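You operate a simulated robot arm through the tools that you are given. There is no shell and no other tool.

You run a simulated robot arm. Do the job below in one go: nothing can be reset, and whatever is moved stays where it is left.

JOB
Switch the balancing machine off, clear its round plate into the teal tray and shut the lid.
Fine: off first; each weight in a hole of the tray.

The check looks at the end state, three seconds after you hand in, the way a careful person would. Anything else that was tipped, shoved, dropped, spilled or broken makes it a failure. Lids that push on must go on centred and level and be pressed home; caps that screw on are set level and turned clockwise until they are tight.

ROBOT AND FRAMES
A 7-joint arm with a two-finger parallel gripper, fixed in place. Base frame: the origin is on the floor under the middle of its stand, x ahead of it, y to its left, z up. Lengths are in m, angles in rad, forces in N, time in s.
It reaches about 1.479 m from its shoulder. Its first joint turns from -2.897 to 2.897 rad. Payload 4.4 kg.
The TCP is the grasp point between the finger pads, 0.023 m short of the fingertips. In the tool frame z runs along the fingers and y along their closing line. The gripper opens to 0.094 m. The fingers are 0.038 m wide and 0.01 m thick; the gripper's body (0.054 by 0.096 m) begins 0.039 m behind the TCP.
Orientation is that of the tool frame in the base frame, as a unit quaternion [x, y, z, w]. With the fingers straight down and closing along the base's y, the tool's x points along the base's -x, its y along +y and its z along -z.

CONTROLS
- The arm moves only by the tool jog_arm. Its argument "steps" is a list of rows, each an object of numbers (a shift or turn left out is 0, a gripper value left out holds the last): "tx", "ty", "tz": the shift along the base's x, y, z in units of 50 mm (1.0 is 50 mm); "rx", "ry", "rz": the turn, a rotation vector about the base's x, y, z in units of 6 degrees (1.0 is 6 degrees); "claw": the opening, from 0 (shut) to 1 (fully open). In form: [{"tx": .., "ty": .., "tz": .., "rx": .., "ry": .., "rz": .., "claw": ..}, ...]. A call has 1 to 20 rows; each row shifts and turns the commanded pose from where the row before left it. A call with a number of a shift or a turn outside -1 to 1 is refused whole. A row lasts 0.2 s, in which the tool goes at most 0.05 m and 0.15 rad; a call with a longer step from one row to the next is refused whole, and so is a gripper value outside its range. Where a pose cannot be reached the arm comes as near as it can. A force on the tool above 90 N (or 10 N above the force at the start of the call, whichever is more), or a blocked arm, ends the call early, and 0.2 s more pass. The fingers move at their own pace (about 0.072 m/s each) and stop on an object; they squeeze with about 23 N. The grip force told is the motor's: it shows also when the fingers shut on nothing. Time passes only in rows, and 0.2 s behind the last, so rows that do not move let the fingers close. The reply holds the time, the measured pose of the TCP, the force on the tool along the base axes, the opening and the grip force, in the units named above and with some noise, with the torque about the TCP (base axes, N m) and any sound that the robot's microphone picked up.
- Cameras (640 x 400 px; columns grow to the right, rows downward): "scene" is fixed at [0.0542, 0.4864, 1.6495]; the picture's right is [-0.07, -1.00, 0.00], its down [-0.43, 0.03, -0.90] and it looks along [0.90, -0.06, -0.43] (base axes); focal length 316 px, centre (320, 200). "wrist" rides on the gripper at [0.086, 0.016, -0.075] in the tool frame; the picture's right is [-0.18, 0.98, 0.00], its down [-0.58, -0.11, -0.81] and it looks along [-0.79, -0.15, 0.59] (tool axes); focal length 243 px, centre (320, 200). There is no depth. A picture from a camera that has moved, and an enlarged one, comes with that camera's place and axes in the base frame and with its lens. The place of the scene camera against the robot may be out by one fixed shift of up to 0.018 m in any direction.
- camera(camera): a new picture of that camera. The clock stands still meanwhile.
- enlarge(camera, box): a new picture of the part [left, top, right, bottom] of that camera's present view, enlarged. The clock stands still meanwhile.
- sign_off(): hands the job in; it is judged then, once.

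Nothing tells you positions but the pictures and the camera data. Unless the task says otherwise, let go and move clear before handing in.

The tools are called as a command line: name --argument value ..., lists and objects as JSON in quotes. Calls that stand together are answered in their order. jog_arm: Moves the arm, as the interface text tells. Its arguments: {"type":"object","properties":{"steps":{"type":"array","items":{"type":"object","properties":{"tx":{"type":"number"},"ty":{"type":"number"},"tz":{"type":"number"},"rx":{"type":"number"},"ry":{"type":"number"},"rz":{"type":"number"},"claw":{"type":"number"}}}}},"required":["steps"]} The other tools are called the same way: camera (camera) takes a picture; enlarge (camera, box) takes an enlarged picture of a part of a camera's view; sign_off () hands the job in.

At the start:

```text
time: 0.0
eef_pos: [0.7882, -0.008, 1.5233]
tool_rot: [0.0, 1.0, 0.0, 0.0]
contact_force: [-0.7, 0.5, -0.3]
torque: [0.02, -0.01, 0.0]
width: 0.0941
grip_force: 0.1
```

scene: 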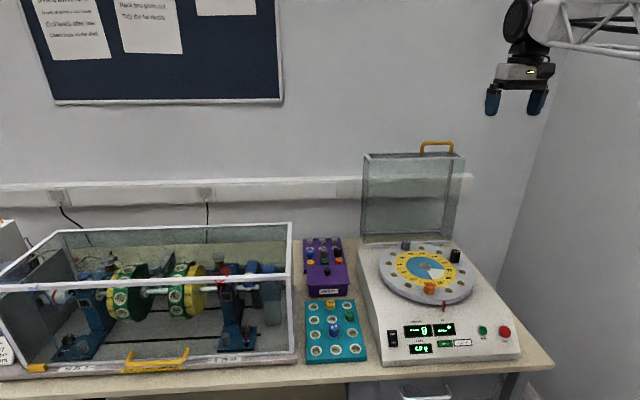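
wrist: 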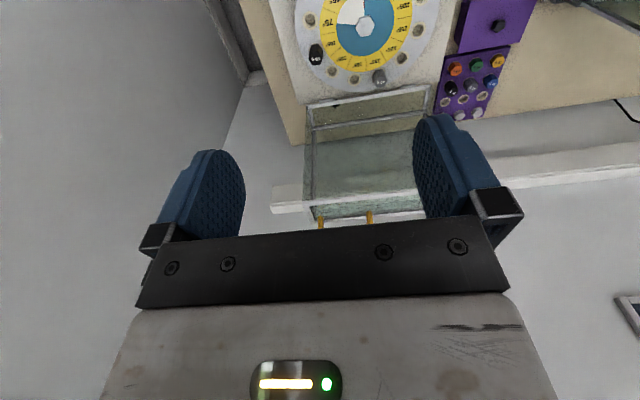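

I see a bench with a balancing machine on the right (open glass lid with a yellow handle, round plate with weights on it, control panel in front), with a teal tray and a purple tray to its left. I'll take enlarged looks first.

enlarge --camera "scene" --box '[350, 230, 530, 370]'

enlarge --camera "scene" --box '[290, 230, 380, 370]'

enlarge --camera "scene" --box '[380, 310, 520, 400]'

enlarge --camera "scene" --box '[340, 130, 500, 250]'

enlarge --camera "scene" --box '[20, 0, 300, 110]'

```text
2.86 times, centred on (440, 300) of scene
camera zoom: at [0.0542, 0.4864, 1.6495], right [-0.07, -1.0, 0.0], down [-0.43, 0.03, -0.9], along [0.9, -0.06, -0.43], focal length 901 px, centre (-23, -86)
```

zoom: 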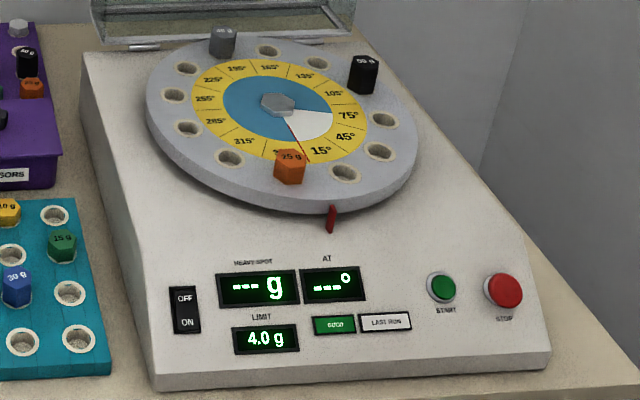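

```text
2.86 times, centred on (335, 300) of scene
camera zoom: at [0.0542, 0.4864, 1.6495], right [-0.07, -1.0, 0.0], down [-0.43, 0.03, -0.9], along [0.9, -0.06, -0.43], focal length 901 px, centre (277, -86)
```

zoom: 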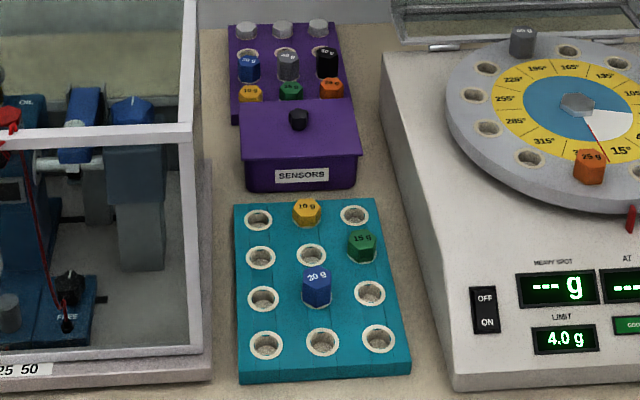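

```text
4.44 times, centred on (450, 355) of scene
camera zoom: at [0.0542, 0.4864, 1.6495], right [-0.07, -1.0, 0.0], down [-0.43, 0.03, -0.9], along [0.9, -0.06, -0.43], focal length 1402 px, centre (-258, -489)
```

zoom: 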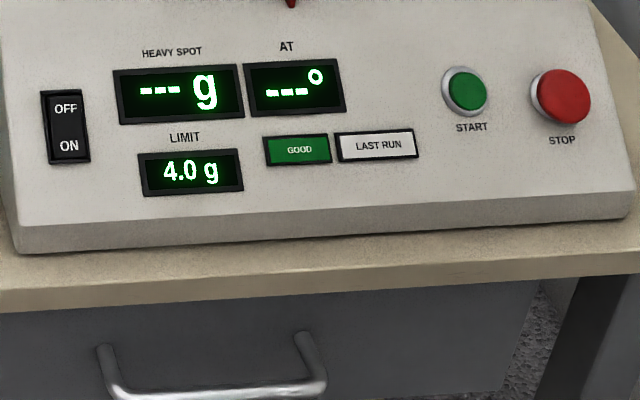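

```text
3.33 times, centred on (420, 190) of scene
camera zoom: at [0.0542, 0.4864, 1.6495], right [-0.07, -1.0, 0.0], down [-0.43, 0.03, -0.9], along [0.9, -0.06, -0.43], focal length 1052 px, centre (-13, 233)
```

zoom: 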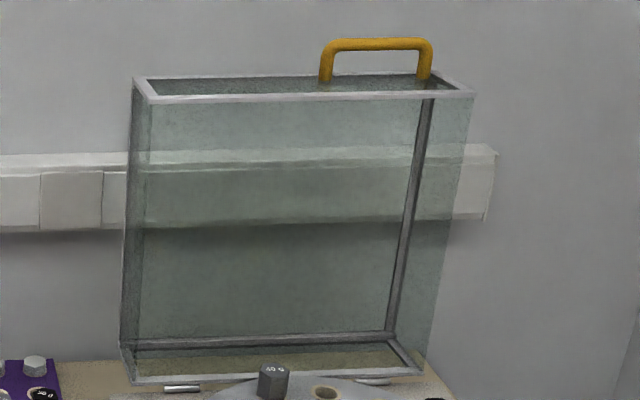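

```text
2.29 times, centred on (160, 55) of scene
camera zoom: at [0.0542, 0.4864, 1.6495], right [-0.07, -1.0, 0.0], down [-0.43, 0.03, -0.9], along [0.9, -0.06, -0.43], focal length 721 px, centre (686, 531)
```

zoom: 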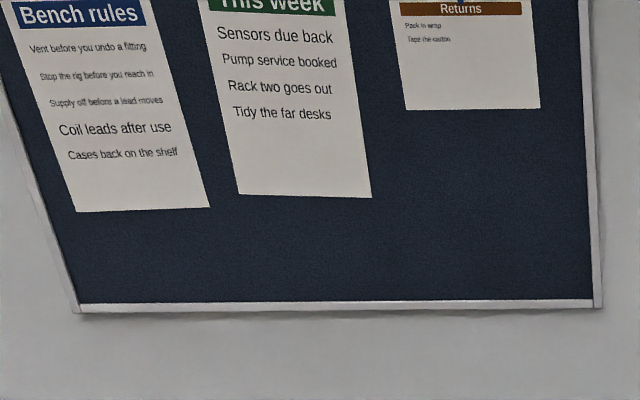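

The machine is on: the rocker has OFF at its far end and ON at its near end, and the displays are lit. Three weights (grey, black, orange) sit on the plate, and its centre is near (0.92, 0.06, 0.97). I'll back the arm off to get wrist views and triangulate better.

jog_arm --steps '[{"tx": -0.6, "ty": 0.4, "tz": -0.4}, {"tx": -0.6, "ty": 0.4, "tz": -0.4}, {"tx": -0.6, "ty": 0.4, "tz": -0.4}, {"tx": -0.6, "ty": 0.4, "tz": -0.4}, {"tx": -0.6, "ty": 0.4, "tz": -0.4}, {"tx": -0.6, "ty": 0.4, "tz": -0.4}]'

camera --camera "wrist"

camera --camera "scene"

```text
time: 1.4
eef_pos: [0.607, 0.1122, 1.4018]
tool_rot: [0.0, 1.0, 0.0, -0.001]
contact_force: [1.5, -0.6, 0.1]
torque: [-0.02, 0.01, 0.0]
width: 0.0942
grip_force: 0.0
```

```text
taken
camera wrist: at [0.5214, 0.1289, 1.4767], right [0.18, 0.98, 0.0], down [0.58, -0.11, 0.81], along [0.79, -0.15, -0.59], focal length 243 px, centre (320, 200)
```

wrist: 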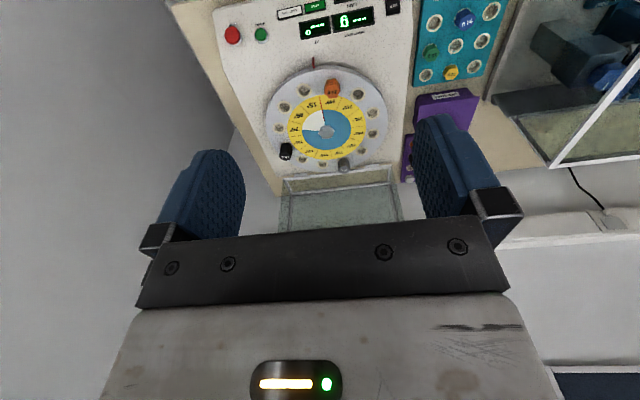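

```text
taken
```

scene: 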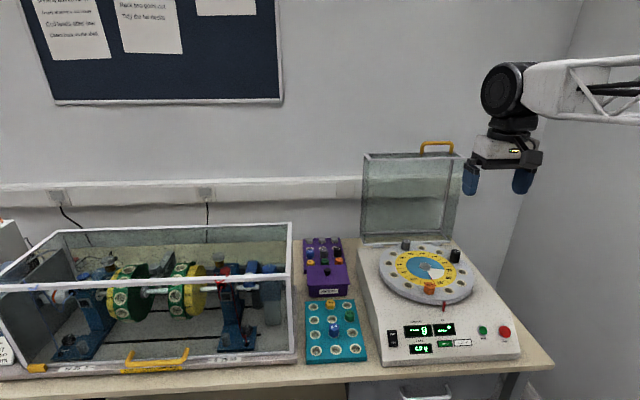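

The wrist view now covers the whole machine and the tray. I'll take enlarged wrist pictures for measuring.

enlarge --camera "wrist" --box '[200, 0, 400, 125]'

enlarge --camera "wrist" --box '[250, 50, 410, 150]'

enlarge --camera "wrist" --box '[370, 0, 530, 100]'

enlarge --camera "wrist" --box '[240, 130, 440, 255]'

enlarge --camera "scene" --box '[370, 230, 490, 310]'

enlarge --camera "scene" --box '[380, 320, 430, 360]'

```text
3.20 times, centred on (300, 62) of wrist
camera zoom: at [0.5214, 0.1289, 1.4767], right [0.18, 0.98, 0.0], down [0.58, -0.11, 0.81], along [0.79, -0.15, -0.59], focal length 776 px, centre (384, 640)
```

zoom: 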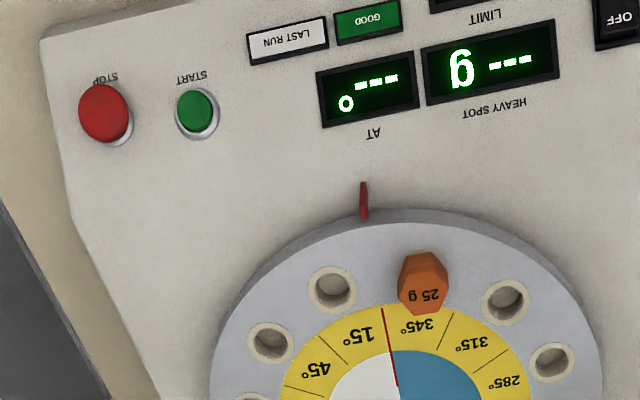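

```text
4.00 times, centred on (330, 100) of wrist
camera zoom: at [0.5214, 0.1289, 1.4767], right [0.18, 0.98, 0.0], down [0.58, -0.11, 0.81], along [0.79, -0.15, -0.59], focal length 970 px, centre (280, 600)
```

zoom: 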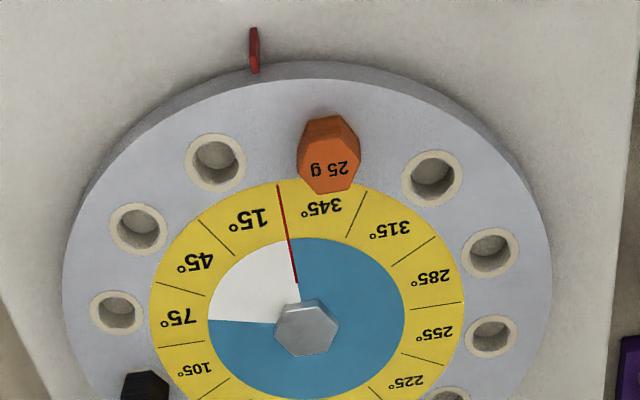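

```text
4.00 times, centred on (450, 50) of wrist
camera zoom: at [0.5214, 0.1289, 1.4767], right [0.18, 0.98, 0.0], down [0.58, -0.11, 0.81], along [0.79, -0.15, -0.59], focal length 970 px, centre (-200, 800)
```

zoom: 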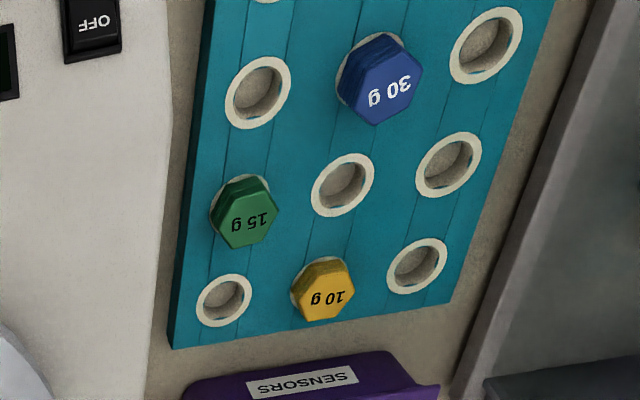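

```text
3.20 times, centred on (340, 192) of wrist
camera zoom: at [0.5214, 0.1289, 1.4767], right [0.18, 0.98, 0.0], down [0.58, -0.11, 0.81], along [0.79, -0.15, -0.59], focal length 776 px, centre (256, 224)
```

zoom: 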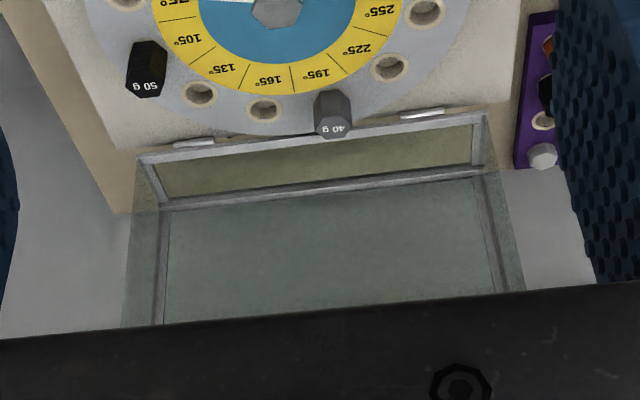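

```text
5.00 times, centred on (430, 270) of scene
camera zoom: at [0.0542, 0.4864, 1.6495], right [-0.07, -1.0, 0.0], down [-0.43, 0.03, -0.9], along [0.9, -0.06, -0.43], focal length 1578 px, centre (-230, -150)
```

zoom: 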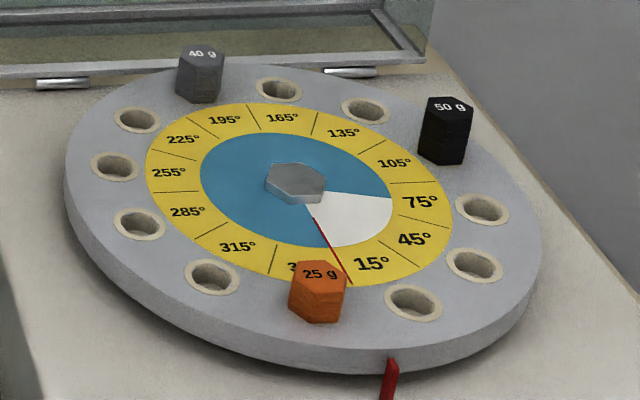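

```text
10.00 times, centred on (405, 340) of scene
camera zoom: at [0.0542, 0.4864, 1.6495], right [-0.07, -1.0, 0.0], down [-0.43, 0.03, -0.9], along [0.9, -0.06, -0.43], focal length 3155 px, centre (-530, -1200)
```

zoom: 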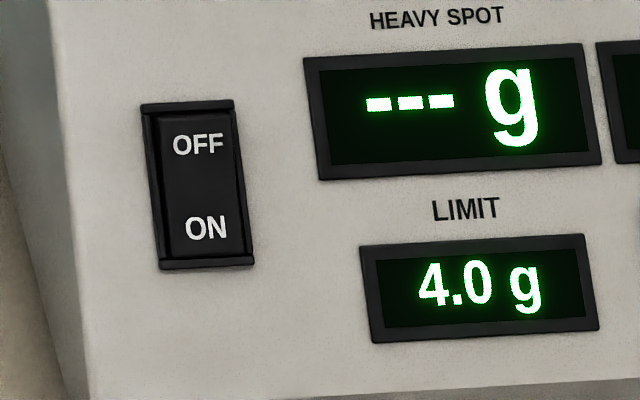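

The OFF end of the rocker is near (0.70, 0.235, 0.89). I'll lower the arm closer to it to pin down its position.

jog_arm --steps '[{"ty": 0.31, "tz": -0.75}, {"ty": 0.31, "tz": -0.75}, {"ty": 0.31, "tz": -0.75}, {"ty": 0.31, "tz": -0.75}, {"ty": 0.31, "tz": -0.75}, {"ty": 0.31, "tz": -0.75}, {"ty": 0.31, "tz": -0.75}, {"ty": 0.31, "tz": -0.75}]'

camera --camera "wrist"

camera --camera "scene"

```text
time: 3.2
eef_pos: [0.6103, 0.2361, 1.1034]
tool_rot: [0.0, 1.0, 0.001, 0.0]
contact_force: [0.6, 0.4, 0.1]
torque: [0.01, -0.03, 0.0]
width: 0.0939
grip_force: 0.1
```

```text
taken
camera wrist: at [0.5241, 0.2511, 1.1773], right [0.18, 0.98, 0.0], down [0.58, -0.11, 0.81], along [0.79, -0.15, -0.59], focal length 243 px, centre (320, 200)
```

wrist: 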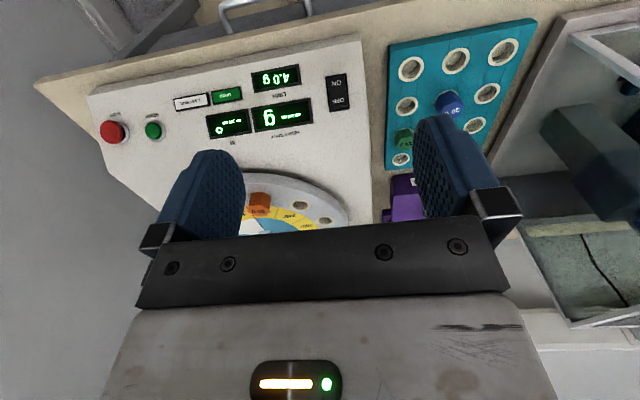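

```text
taken
```

scene: 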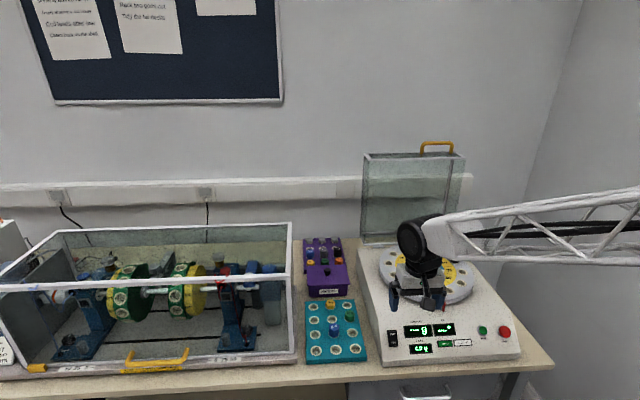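

The switch and the tray are clearly in the wrist view now, so I'll enlarge both to measure them.

enlarge --camera "wrist" --box '[300, 50, 380, 125]'

enlarge --camera "wrist" --box '[370, 10, 550, 180]'

enlarge --camera "wrist" --box '[80, 30, 380, 230]'

```text
5.33 times, centred on (340, 88) of wrist
camera zoom: at [0.5241, 0.2511, 1.1773], right [0.18, 0.98, 0.0], down [0.58, -0.11, 0.81], along [0.79, -0.15, -0.59], focal length 1294 px, centre (213, 800)
```

zoom: 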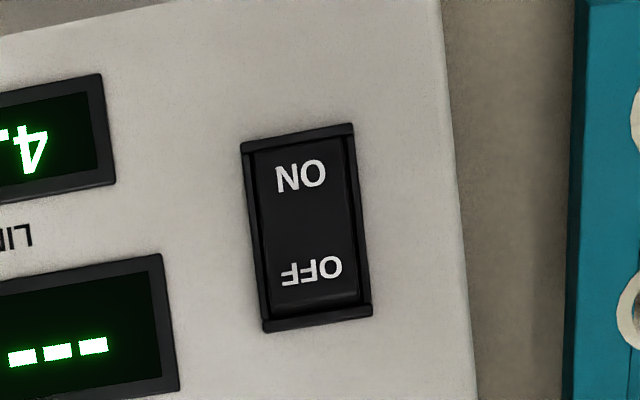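

```text
2.35 times, centred on (460, 95) of wrist
camera zoom: at [0.5241, 0.2511, 1.1773], right [0.18, 0.98, 0.0], down [0.58, -0.11, 0.81], along [0.79, -0.15, -0.59], focal length 571 px, centre (-9, 447)
```

zoom: 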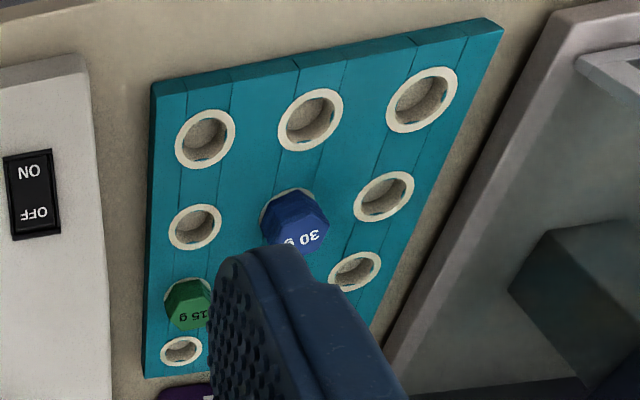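

```text
2.00 times, centred on (230, 130) of wrist
camera zoom: at [0.5241, 0.2511, 1.1773], right [0.18, 0.98, 0.0], down [0.58, -0.11, 0.81], along [0.79, -0.15, -0.59], focal length 485 px, centre (500, 340)
```

zoom: 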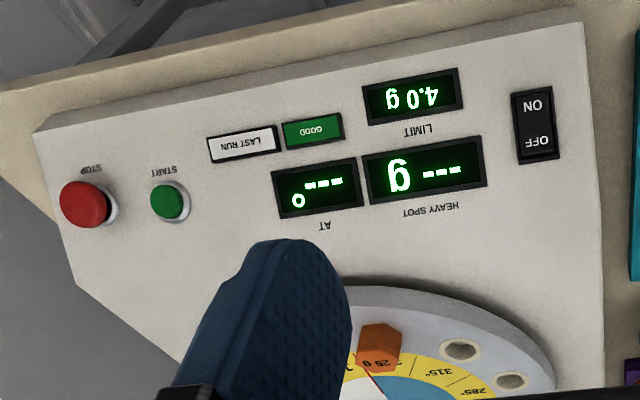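

The panel may slope, so I'll check the machine's side profile before pressing anything.

enlarge --camera "scene" --box '[340, 230, 440, 375]'

enlarge --camera "scene" --box '[440, 260, 540, 375]'

```text
2.76 times, centred on (390, 302) of scene
camera zoom: at [0.0542, 0.4864, 1.6495], right [-0.07, -1.0, 0.0], down [-0.43, 0.03, -0.9], along [0.9, -0.06, -0.43], focal length 870 px, centre (127, -83)
```

zoom: 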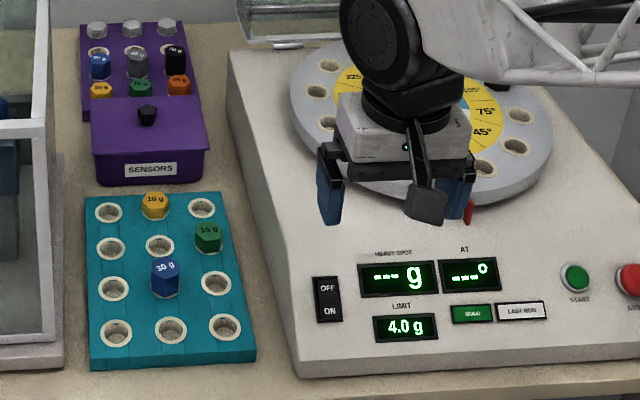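

```text
3.48 times, centred on (490, 318) of scene
camera zoom: at [0.0542, 0.4864, 1.6495], right [-0.07, -1.0, 0.0], down [-0.43, 0.03, -0.9], along [0.9, -0.06, -0.43], focal length 1097 px, centre (-271, -209)
```

zoom: 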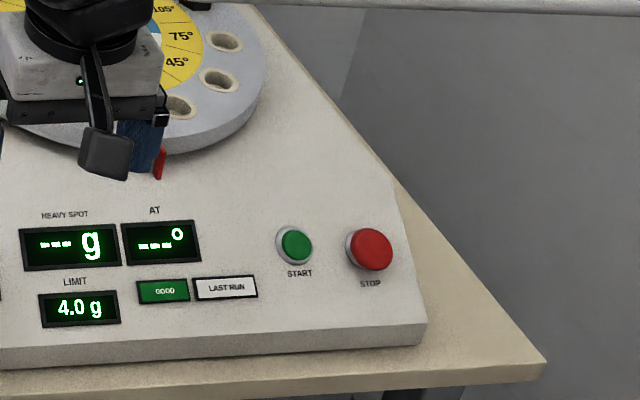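

The body has a level rear deck and a front panel that slopes down towards the robot. I'll move sideways and back to get a proper baseline, then measure the slope.

jog_arm --steps '[{"tx": -0.5, "ty": -0.6}, {"tx": -0.5, "ty": -0.6}, {"tx": -0.5, "ty": -0.6}, {"tx": -0.5, "ty": -0.6}, {}]'

camera --camera "wrist"

enlarge --camera "wrist" --box '[320, 50, 480, 150]'

enlarge --camera "wrist" --box '[160, 60, 400, 210]'

enlarge --camera "wrist" --box '[440, 20, 600, 120]'

```text
time: 4.4
eef_pos: [0.5065, 0.1158, 1.1026]
tool_rot: [0.0, 1.0, 0.0, 0.0]
contact_force: [0.6, 0.1, -0.1]
torque: [0.02, 0.0, 0.02]
width: 0.0941
grip_force: 0.1
```

```text
taken
camera wrist: at [0.4187, 0.1327, 1.1768], right [0.18, 0.98, 0.0], down [0.58, -0.11, 0.81], along [0.79, -0.15, -0.59], focal length 243 px, centre (320, 200)
```

wrist: 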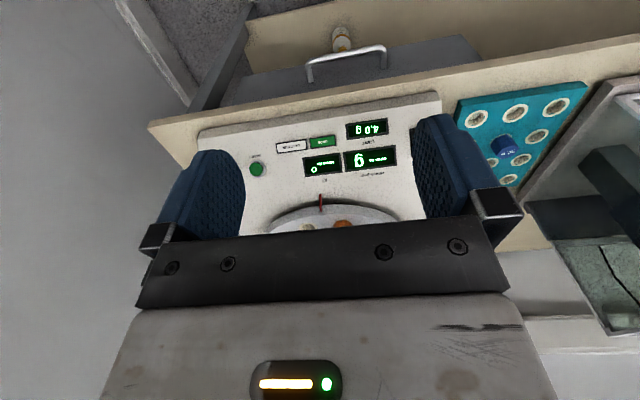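

```text
4.00 times, centred on (400, 100) of wrist
camera zoom: at [0.4187, 0.1327, 1.1768], right [0.18, 0.98, 0.0], down [0.58, -0.11, 0.81], along [0.79, -0.15, -0.59], focal length 970 px, centre (0, 600)
```

zoom: 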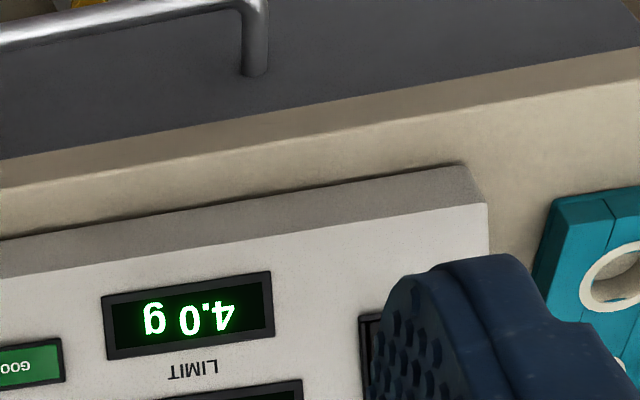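

```text
2.67 times, centred on (280, 135) of wrist
camera zoom: at [0.4187, 0.1327, 1.1768], right [0.18, 0.98, 0.0], down [0.58, -0.11, 0.81], along [0.79, -0.15, -0.59], focal length 647 px, centre (427, 373)
```

zoom: 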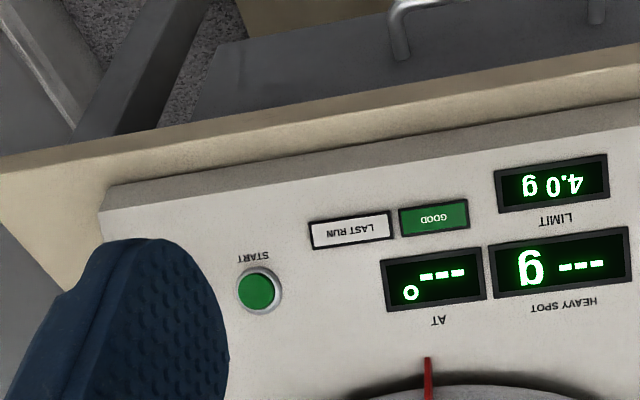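

```text
4.00 times, centred on (520, 70) of wrist
camera zoom: at [0.4187, 0.1327, 1.1768], right [0.18, 0.98, 0.0], down [0.58, -0.11, 0.81], along [0.79, -0.15, -0.59], focal length 970 px, centre (-480, 720)
```

zoom: 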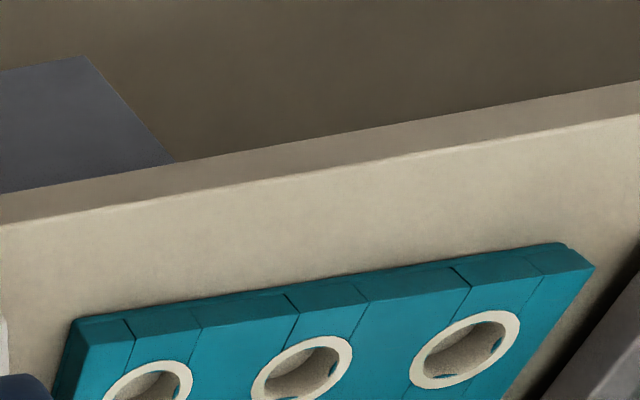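

The panel slopes about 32°, with OFF near (0.708, 0.242, 0.882) and ON near (0.690, 0.242, 0.870). I'll check the fingertip shape next so I can press with the right part of it.

enlarge --camera "wrist" --box '[400, 100, 540, 250]'

enlarge --camera "scene" --box '[360, 210, 480, 320]'

```text
2.67 times, centred on (470, 175) of wrist
camera zoom: at [0.4187, 0.1327, 1.1768], right [0.18, 0.98, 0.0], down [0.58, -0.11, 0.81], along [0.79, -0.15, -0.59], focal length 647 px, centre (-80, 267)
```

zoom: 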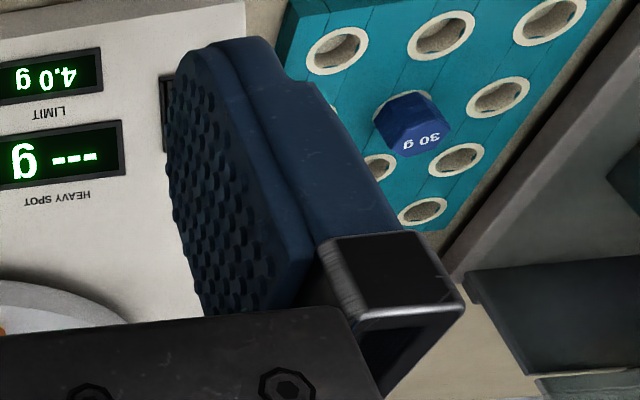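

```text
3.64 times, centred on (420, 265) of scene
camera zoom: at [0.0542, 0.4864, 1.6495], right [-0.07, -1.0, 0.0], down [-0.43, 0.03, -0.9], along [0.9, -0.06, -0.43], focal length 1147 px, centre (-44, -36)
```

zoom: 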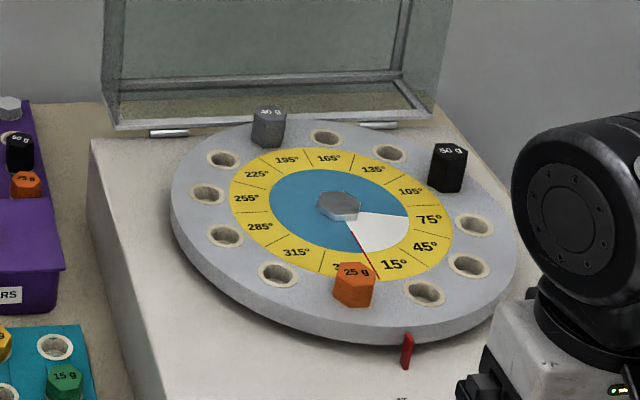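

The fingertips are rounded. I'll shut the gripper, tilt it 13° so its far lower edge leads, and stand it off above the OFF end, then check before pressing.

jog_arm --steps '[{"tx": 0.5, "ty": 0.36, "tz": -0.4, "ry": 1, "claw": 0}, {"tx": 0.5, "ty": 0.36, "tz": -0.4, "ry": 1, "claw": 0}, {"tx": 0.5, "ty": 0.36, "tz": -0.4, "ry": 0.17, "claw": 0}, {"tx": 0.5, "ty": 0.36, "tz": -0.4, "claw": 0}, {"tx": 0.5, "ty": 0.36, "tz": -0.4, "claw": 0}, {"tx": 0.5, "ty": 0.36, "tz": -0.4, "claw": 0}, {"tx": 0.5, "ty": 0.36, "tz": -0.4, "claw": 0}, {"claw": 0}, {"claw": 0}]'

camera --camera "wrist"

camera --camera "scene"

```text
time: 6.4
eef_pos: [0.6835, 0.2429, 0.9614]
tool_rot: [0.001, 0.994, 0.0, -0.113]
contact_force: [-0.3, -0.7, 0.6]
torque: [0.03, 0.03, -0.03]
width: 0.0
grip_force: 22.7
```

```text
taken
camera wrist: at [0.6162, 0.2575, 1.0538], right [0.18, 0.98, -0.04], down [0.75, -0.11, 0.65], along [0.64, -0.15, -0.75], focal length 243 px, centre (320, 200)
```

wrist: 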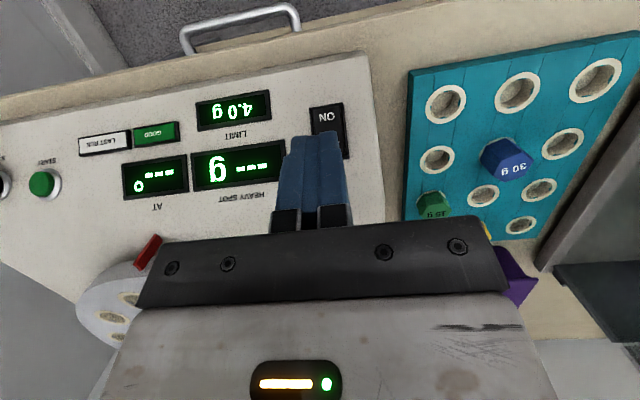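

```text
taken
```

scene: 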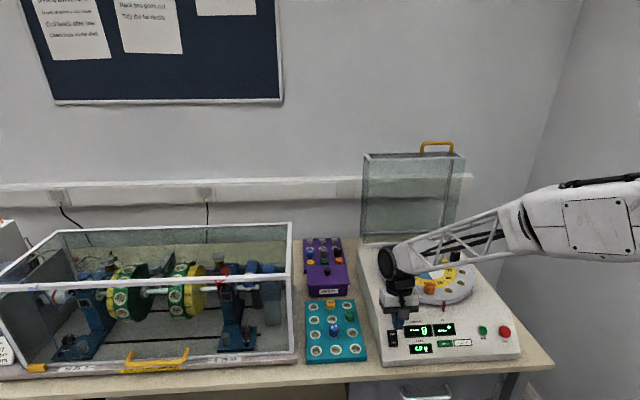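

The ON label checks out against my model, and the fingers are lined up in y. I'll come down close to the OFF end first.

jog_arm --steps '[{"tx": 0.052, "ty": -0.006, "tz": -0.275}, {"tx": 0.052, "ty": -0.006, "tz": -0.275}, {"tx": 0.052, "ty": -0.006, "tz": -0.275}, {}]'

enlarge --camera "scene" --box '[370, 270, 450, 360]'

enlarge --camera "wrist" --box '[240, 60, 420, 240]'

```text
time: 7.4
eef_pos: [0.6936, 0.2422, 0.921]
tool_rot: [0.001, 0.994, 0.001, -0.113]
contact_force: [-0.1, -0.4, -0.6]
torque: [0.02, 0.02, 0.0]
width: 0.0
grip_force: 23.4
```

```text
4.44 times, centred on (410, 315) of scene
camera zoom: at [0.0542, 0.4864, 1.6495], right [-0.07, -1.0, 0.0], down [-0.43, 0.03, -0.9], along [0.9, -0.06, -0.43], focal length 1402 px, centre (-80, -311)
```

zoom: 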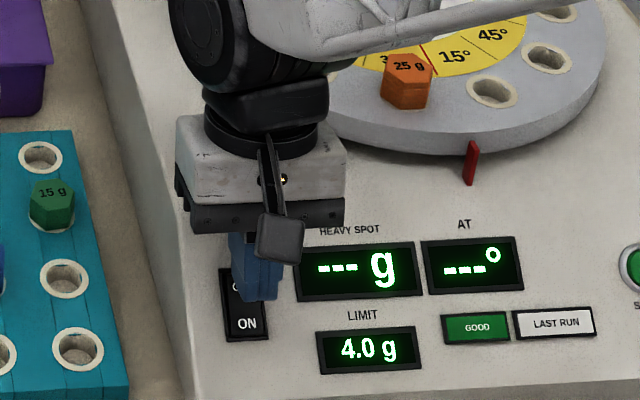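

```text
2.22 times, centred on (330, 150) of wrist
camera zoom: at [0.6252, 0.2574, 1.0126], right [0.18, 0.98, -0.04], down [0.75, -0.11, 0.65], along [0.64, -0.15, -0.75], focal length 539 px, centre (298, 311)
```

zoom: 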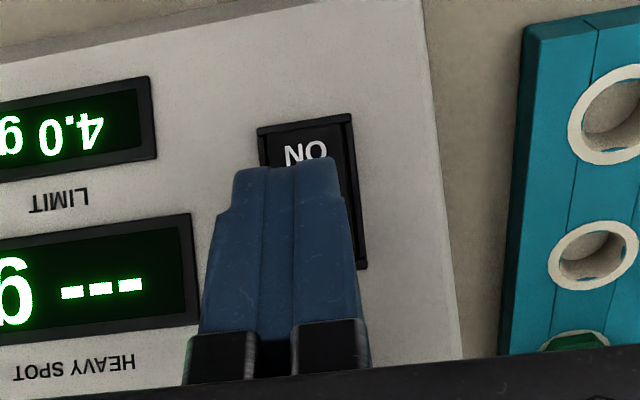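

enlarge --camera "scene" --box '[385, 315, 425, 350]'

```text
11.43 times, centred on (405, 332) of scene
camera zoom: at [0.0542, 0.4864, 1.6495], right [-0.07, -1.0, 0.0], down [-0.43, 0.03, -0.9], along [0.9, -0.06, -0.43], focal length 3606 px, centre (-651, -1314)
```

zoom: 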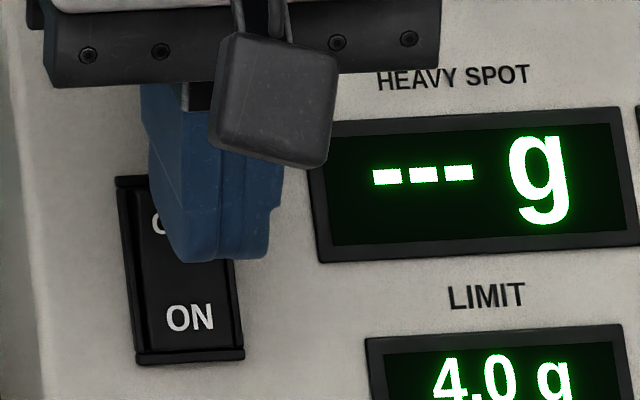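

The fingertips sit right above the OFF half. I'll shift them slightly and press along the panel normal in small steps.

jog_arm --steps '[{"tx": -0.03, "ty": 0.03}, {"tx": 0.0265, "tz": -0.0424}, {"tx": 0.0265, "tz": -0.0424}, {"tx": 0.0265, "tz": -0.0424}, {"tx": 0.0265, "tz": -0.0424}, {}]'

enlarge --camera "scene" --box '[385, 315, 425, 350]'

```text
time: 8.8
eef_pos: [0.6969, 0.2422, 0.9128]
tool_rot: [0.0, 0.994, 0.0, -0.113]
contact_force: [-5.7, 1.7, 4.6]
torque: [0.06, 0.09, 0.04]
width: 0.0
grip_force: 22.7
```

```text
11.43 times, centred on (405, 332) of scene
camera zoom: at [0.0542, 0.4864, 1.6495], right [-0.07, -1.0, 0.0], down [-0.43, 0.03, -0.9], along [0.9, -0.06, -0.43], focal length 3606 px, centre (-651, -1314)
```

zoom: 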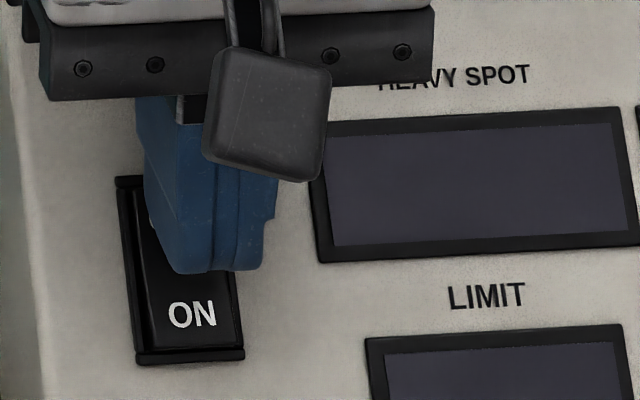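

The displays went dark, so the machine is off. I'll retreat along the normal, straighten the tool, rise and open the gripper.

jog_arm --steps '[{"tx": -0.265, "tz": 0.424}, {"tx": -0.265, "tz": 0.424}, {"tz": 0.9}, {"tz": 0.9, "ry": -1}, {"tz": 0.9, "ry": -1, "ty": -0.2}, {"tz": 0.8, "ry": -0.17, "ty": -0.5, "claw": 1}, {"tz": 0.8, "ty": -0.5, "claw": 1}, {"tz": 0.3, "ty": -0.8, "claw": 1}, {"ty": -0.8, "claw": 1}]'

camera --camera "wrist"

enlarge --camera "scene" --box '[370, 310, 470, 360]'

```text
time: 10.8
eef_pos: [0.6691, 0.1017, 1.1862]
tool_rot: [0.0, 1.0, -0.001, 0.001]
contact_force: [-0.5, -0.2, 0.0]
torque: [0.02, 0.01, -0.02]
width: 0.0941
grip_force: 0.0
```

```text
taken
camera wrist: at [0.5823, 0.1177, 1.26], right [0.18, 0.98, 0.0], down [0.58, -0.11, 0.81], along [0.79, -0.15, -0.59], focal length 243 px, centre (320, 200)
```

wrist: 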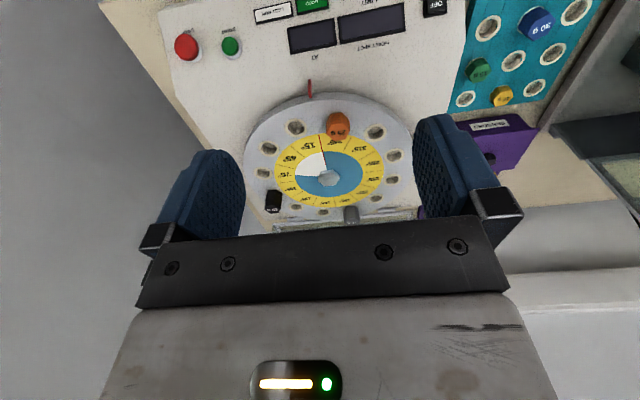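

```text
6.40 times, centred on (420, 335) of scene
camera zoom: at [0.0542, 0.4864, 1.6495], right [-0.07, -1.0, 0.0], down [-0.43, 0.03, -0.9], along [0.9, -0.06, -0.43], focal length 2019 px, centre (-320, -664)
```

zoom: 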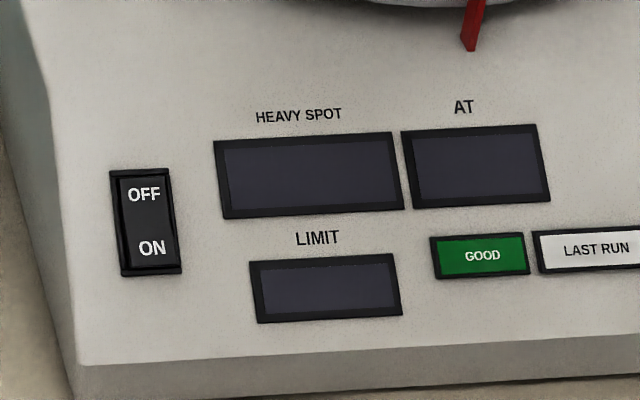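

The machine stays off. Now I'll measure the plate weights and the tray holes from this pose.

enlarge --camera "wrist" --box '[240, 90, 420, 230]'

enlarge --camera "wrist" --box '[440, 0, 610, 120]'

enlarge --camera "wrist" --box '[300, 100, 370, 145]'

```text
2.86 times, centred on (330, 160) of wrist
camera zoom: at [0.5823, 0.1177, 1.26], right [0.18, 0.98, 0.0], down [0.58, -0.11, 0.81], along [0.79, -0.15, -0.59], focal length 693 px, centre (291, 314)
```

zoom: 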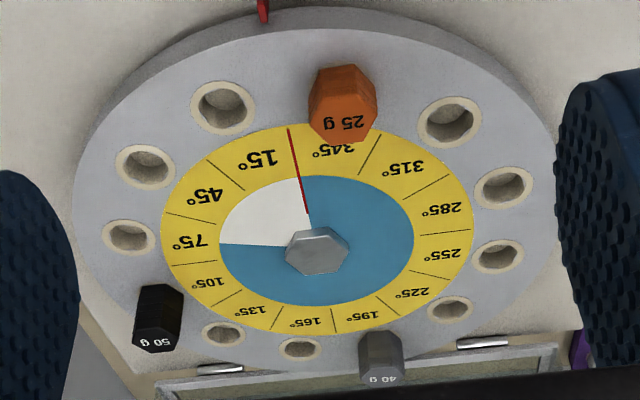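

```text
3.33 times, centred on (525, 60) of wrist
camera zoom: at [0.5823, 0.1177, 1.26], right [0.18, 0.98, 0.0], down [0.58, -0.11, 0.81], along [0.79, -0.15, -0.59], focal length 809 px, centre (-363, 667)
```

zoom: 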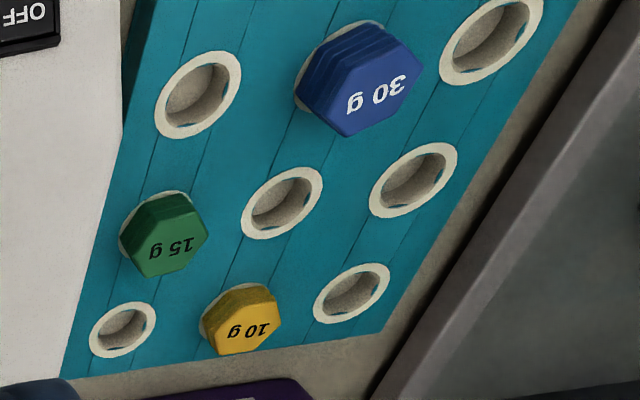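

```text
8.89 times, centred on (335, 122) of wrist
camera zoom: at [0.5823, 0.1177, 1.26], right [0.18, 0.98, 0.0], down [0.58, -0.11, 0.81], along [0.79, -0.15, -0.59], focal length 2157 px, centre (187, 889)
```

zoom: 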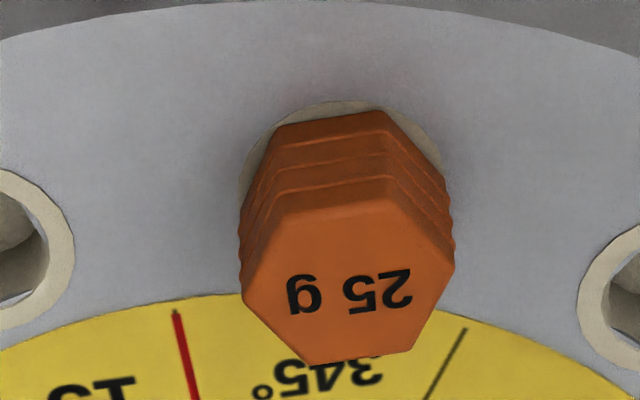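

The plate top is near z 0.941, and its 12 holes are about 0.125 m from the hub. I'll take another view further forward for a better baseline.

jog_arm --steps '[{"tx": 0.8, "tz": 0.1}, {"tx": 0.8, "tz": 0.1}, {"tx": 0.8, "tz": 0.1}, {"tx": 0.4, "tz": 0.1}, {}, {}]'

camera --camera "wrist"

enlarge --camera "wrist" --box '[240, 0, 430, 130]'

enlarge --camera "wrist" --box '[240, 100, 430, 230]'

```text
time: 12.2
eef_pos: [0.8091, 0.1034, 1.2076]
tool_rot: [0.0, 1.0, 0.0, 0.0]
contact_force: [-0.2, -0.6, -0.4]
torque: [-0.02, 0.02, 0.01]
width: 0.0939
grip_force: 0.0
```

```text
taken
camera wrist: at [0.7229, 0.1195, 1.2822], right [0.18, 0.98, 0.0], down [0.58, -0.11, 0.81], along [0.79, -0.15, -0.59], focal length 243 px, centre (320, 200)
```

wrist: 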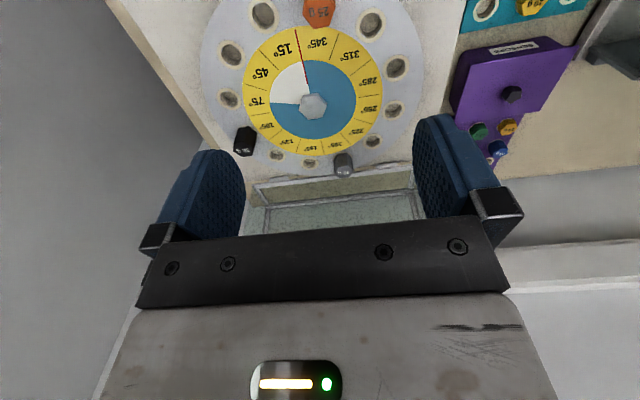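

```text
3.08 times, centred on (335, 65) of wrist
camera zoom: at [0.7229, 0.1195, 1.2822], right [0.18, 0.98, 0.0], down [0.58, -0.11, 0.81], along [0.79, -0.15, -0.59], focal length 746 px, centre (274, 615)
```

zoom: 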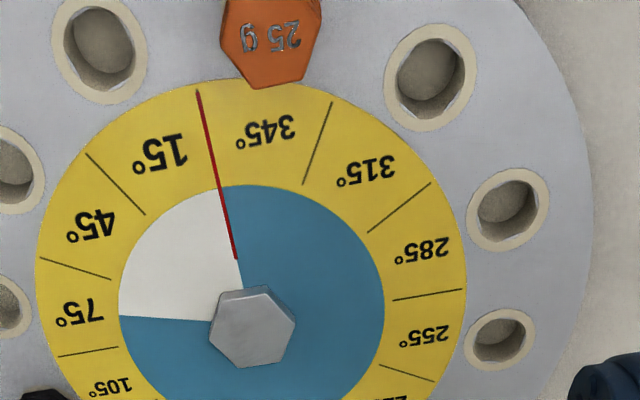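

```text
3.08 times, centred on (335, 165) of wrist
camera zoom: at [0.7229, 0.1195, 1.2822], right [0.18, 0.98, 0.0], down [0.58, -0.11, 0.81], along [0.79, -0.15, -0.59], focal length 746 px, centre (274, 308)
```

zoom: 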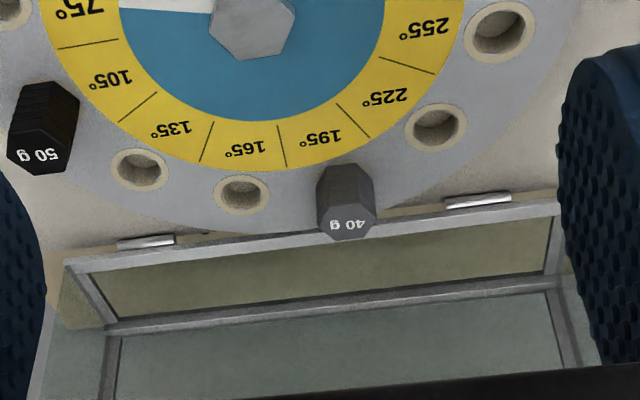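

The hub is at (0.933, 0.070), and I have all three weight positions. I'll check whether the holes are round or hexagonal, since that decides the wrist angle.

enlarge --camera "wrist" --box '[340, 0, 420, 50]'

enlarge --camera "wrist" --box '[290, 0, 350, 38]'

enlarge --camera "scene" --box '[300, 295, 370, 365]'

enlarge --camera "wrist" --box '[220, 120, 370, 190]'

```text
8.00 times, centred on (380, 25) of wrist
camera zoom: at [0.7229, 0.1195, 1.2822], right [0.18, 0.98, 0.0], down [0.58, -0.11, 0.81], along [0.79, -0.15, -0.59], focal length 1941 px, centre (-160, 1600)
```

zoom: 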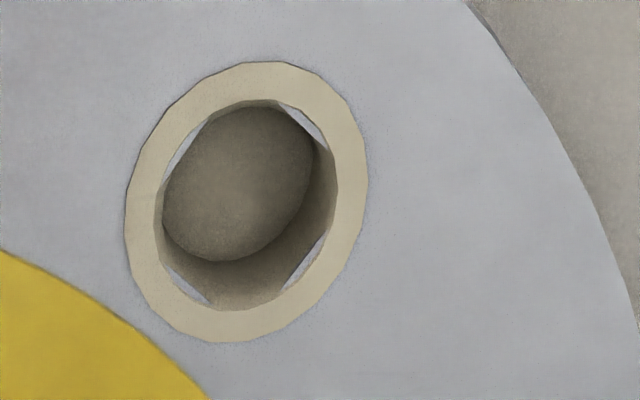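

```text
10.53 times, centred on (320, 19) of wrist
camera zoom: at [0.7229, 0.1195, 1.2822], right [0.18, 0.98, 0.0], down [0.58, -0.11, 0.81], along [0.79, -0.15, -0.59], focal length 2554 px, centre (320, 2105)
```

zoom: 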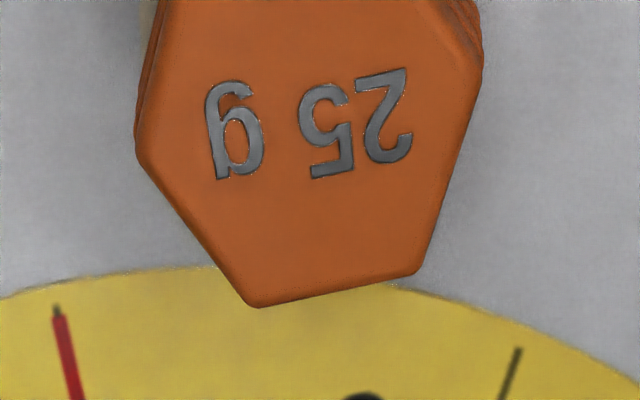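

```text
5.71 times, centred on (335, 330) of scene
camera zoom: at [0.0542, 0.4864, 1.6495], right [-0.07, -1.0, 0.0], down [-0.43, 0.03, -0.9], along [0.9, -0.06, -0.43], focal length 1803 px, centre (234, -543)
```

zoom: 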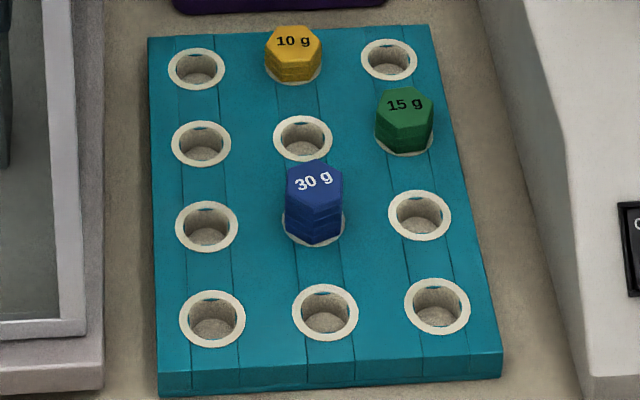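

```text
4.27 times, centred on (295, 155) of wrist
camera zoom: at [0.7229, 0.1195, 1.2822], right [0.18, 0.98, 0.0], down [0.58, -0.11, 0.81], along [0.79, -0.15, -0.59], focal length 1035 px, centre (427, 392)
```

zoom: 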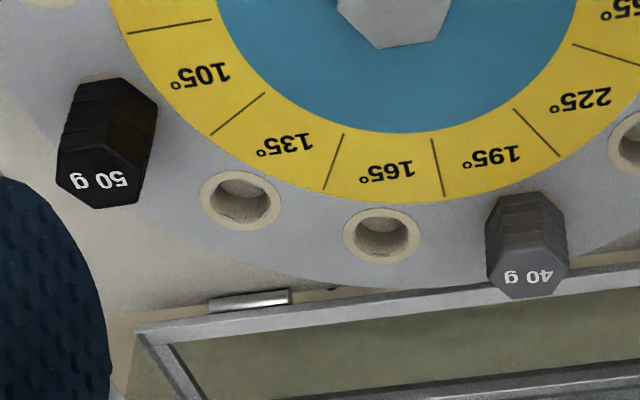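

The holes are round and the orange weight's flats face ±x, so I'll turn the gripper +30° to grip on flats. The orange weight is at about (0.810, 0.102). I'll partly close the gripper and come down above it.

jog_arm --steps '[{"rz": 1, "tz": -0.5, "claw": 0.7}, {"rz": 1, "tz": -0.5, "claw": 0.7}, {"rz": 1, "tz": -0.5, "claw": 0.7}, {"rz": 1, "tz": -0.5, "claw": 0.7}, {"rz": 1, "tz": -0.5, "claw": 0.7}, {"tz": -0.4, "claw": 0.7}, {"claw": 0.7}]'

camera --camera "wrist"

camera --camera "scene"

```text
time: 13.8
eef_pos: [0.8092, 0.1036, 1.0605]
tool_rot: [-0.259, 0.966, 0.0, -0.001]
contact_force: [-0.8, 0.2, -0.7]
torque: [-0.01, -0.01, 0.0]
width: 0.066
grip_force: 0.1
```

```text
taken
camera wrist: at [0.7273, 0.0742, 1.136], right [-0.33, 0.94, 0.0], down [0.56, 0.2, 0.81], along [0.76, 0.27, -0.59], focal length 243 px, centre (320, 200)
```

wrist: 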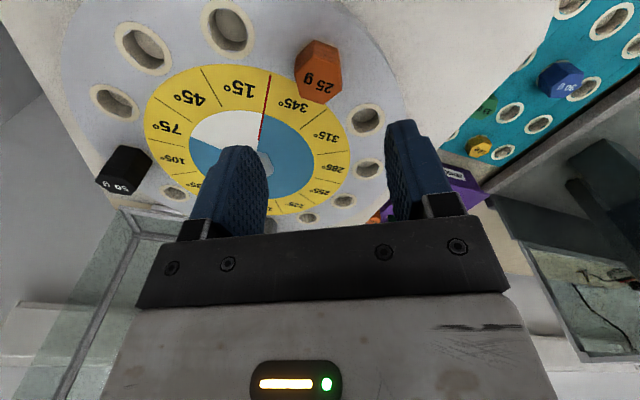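

```text
taken
```

scene: 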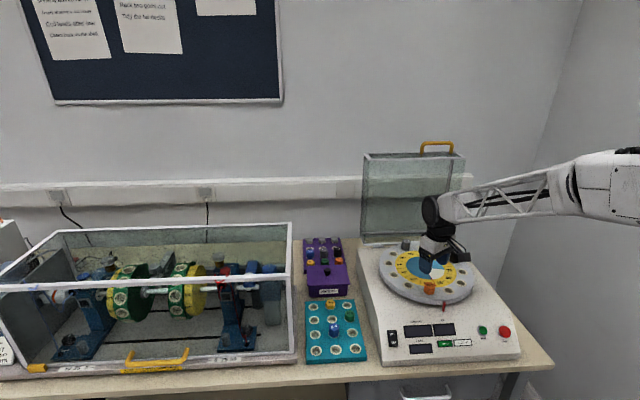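

enlarge --camera "wrist" --box '[270, 30, 370, 110]'

enlarge --camera "wrist" --box '[80, 130, 180, 210]'

```text
5.00 times, centred on (320, 70) of wrist
camera zoom: at [0.7273, 0.0742, 1.136], right [-0.33, 0.94, 0.0], down [0.56, 0.2, 0.81], along [0.76, 0.27, -0.59], focal length 1213 px, centre (320, 850)
```

zoom: 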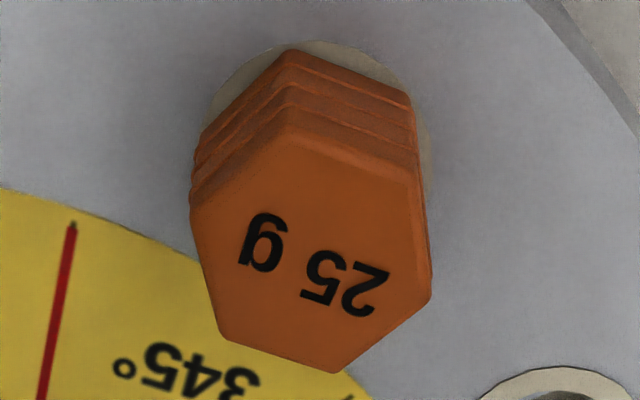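

```text
5.00 times, centred on (130, 170) of wrist
camera zoom: at [0.7273, 0.0742, 1.136], right [-0.33, 0.94, 0.0], down [0.56, 0.2, 0.81], along [0.76, 0.27, -0.59], focal length 1213 px, centre (1270, 350)
```

zoom: 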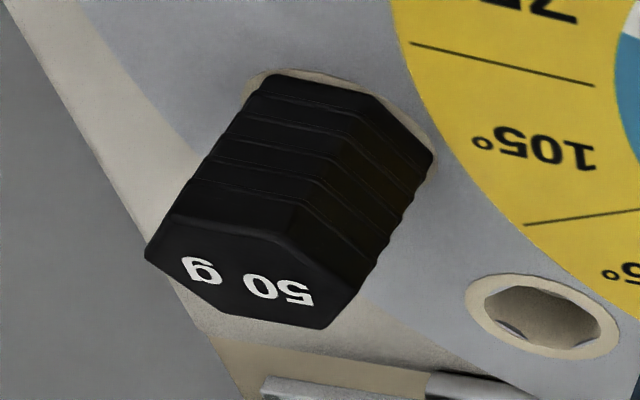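

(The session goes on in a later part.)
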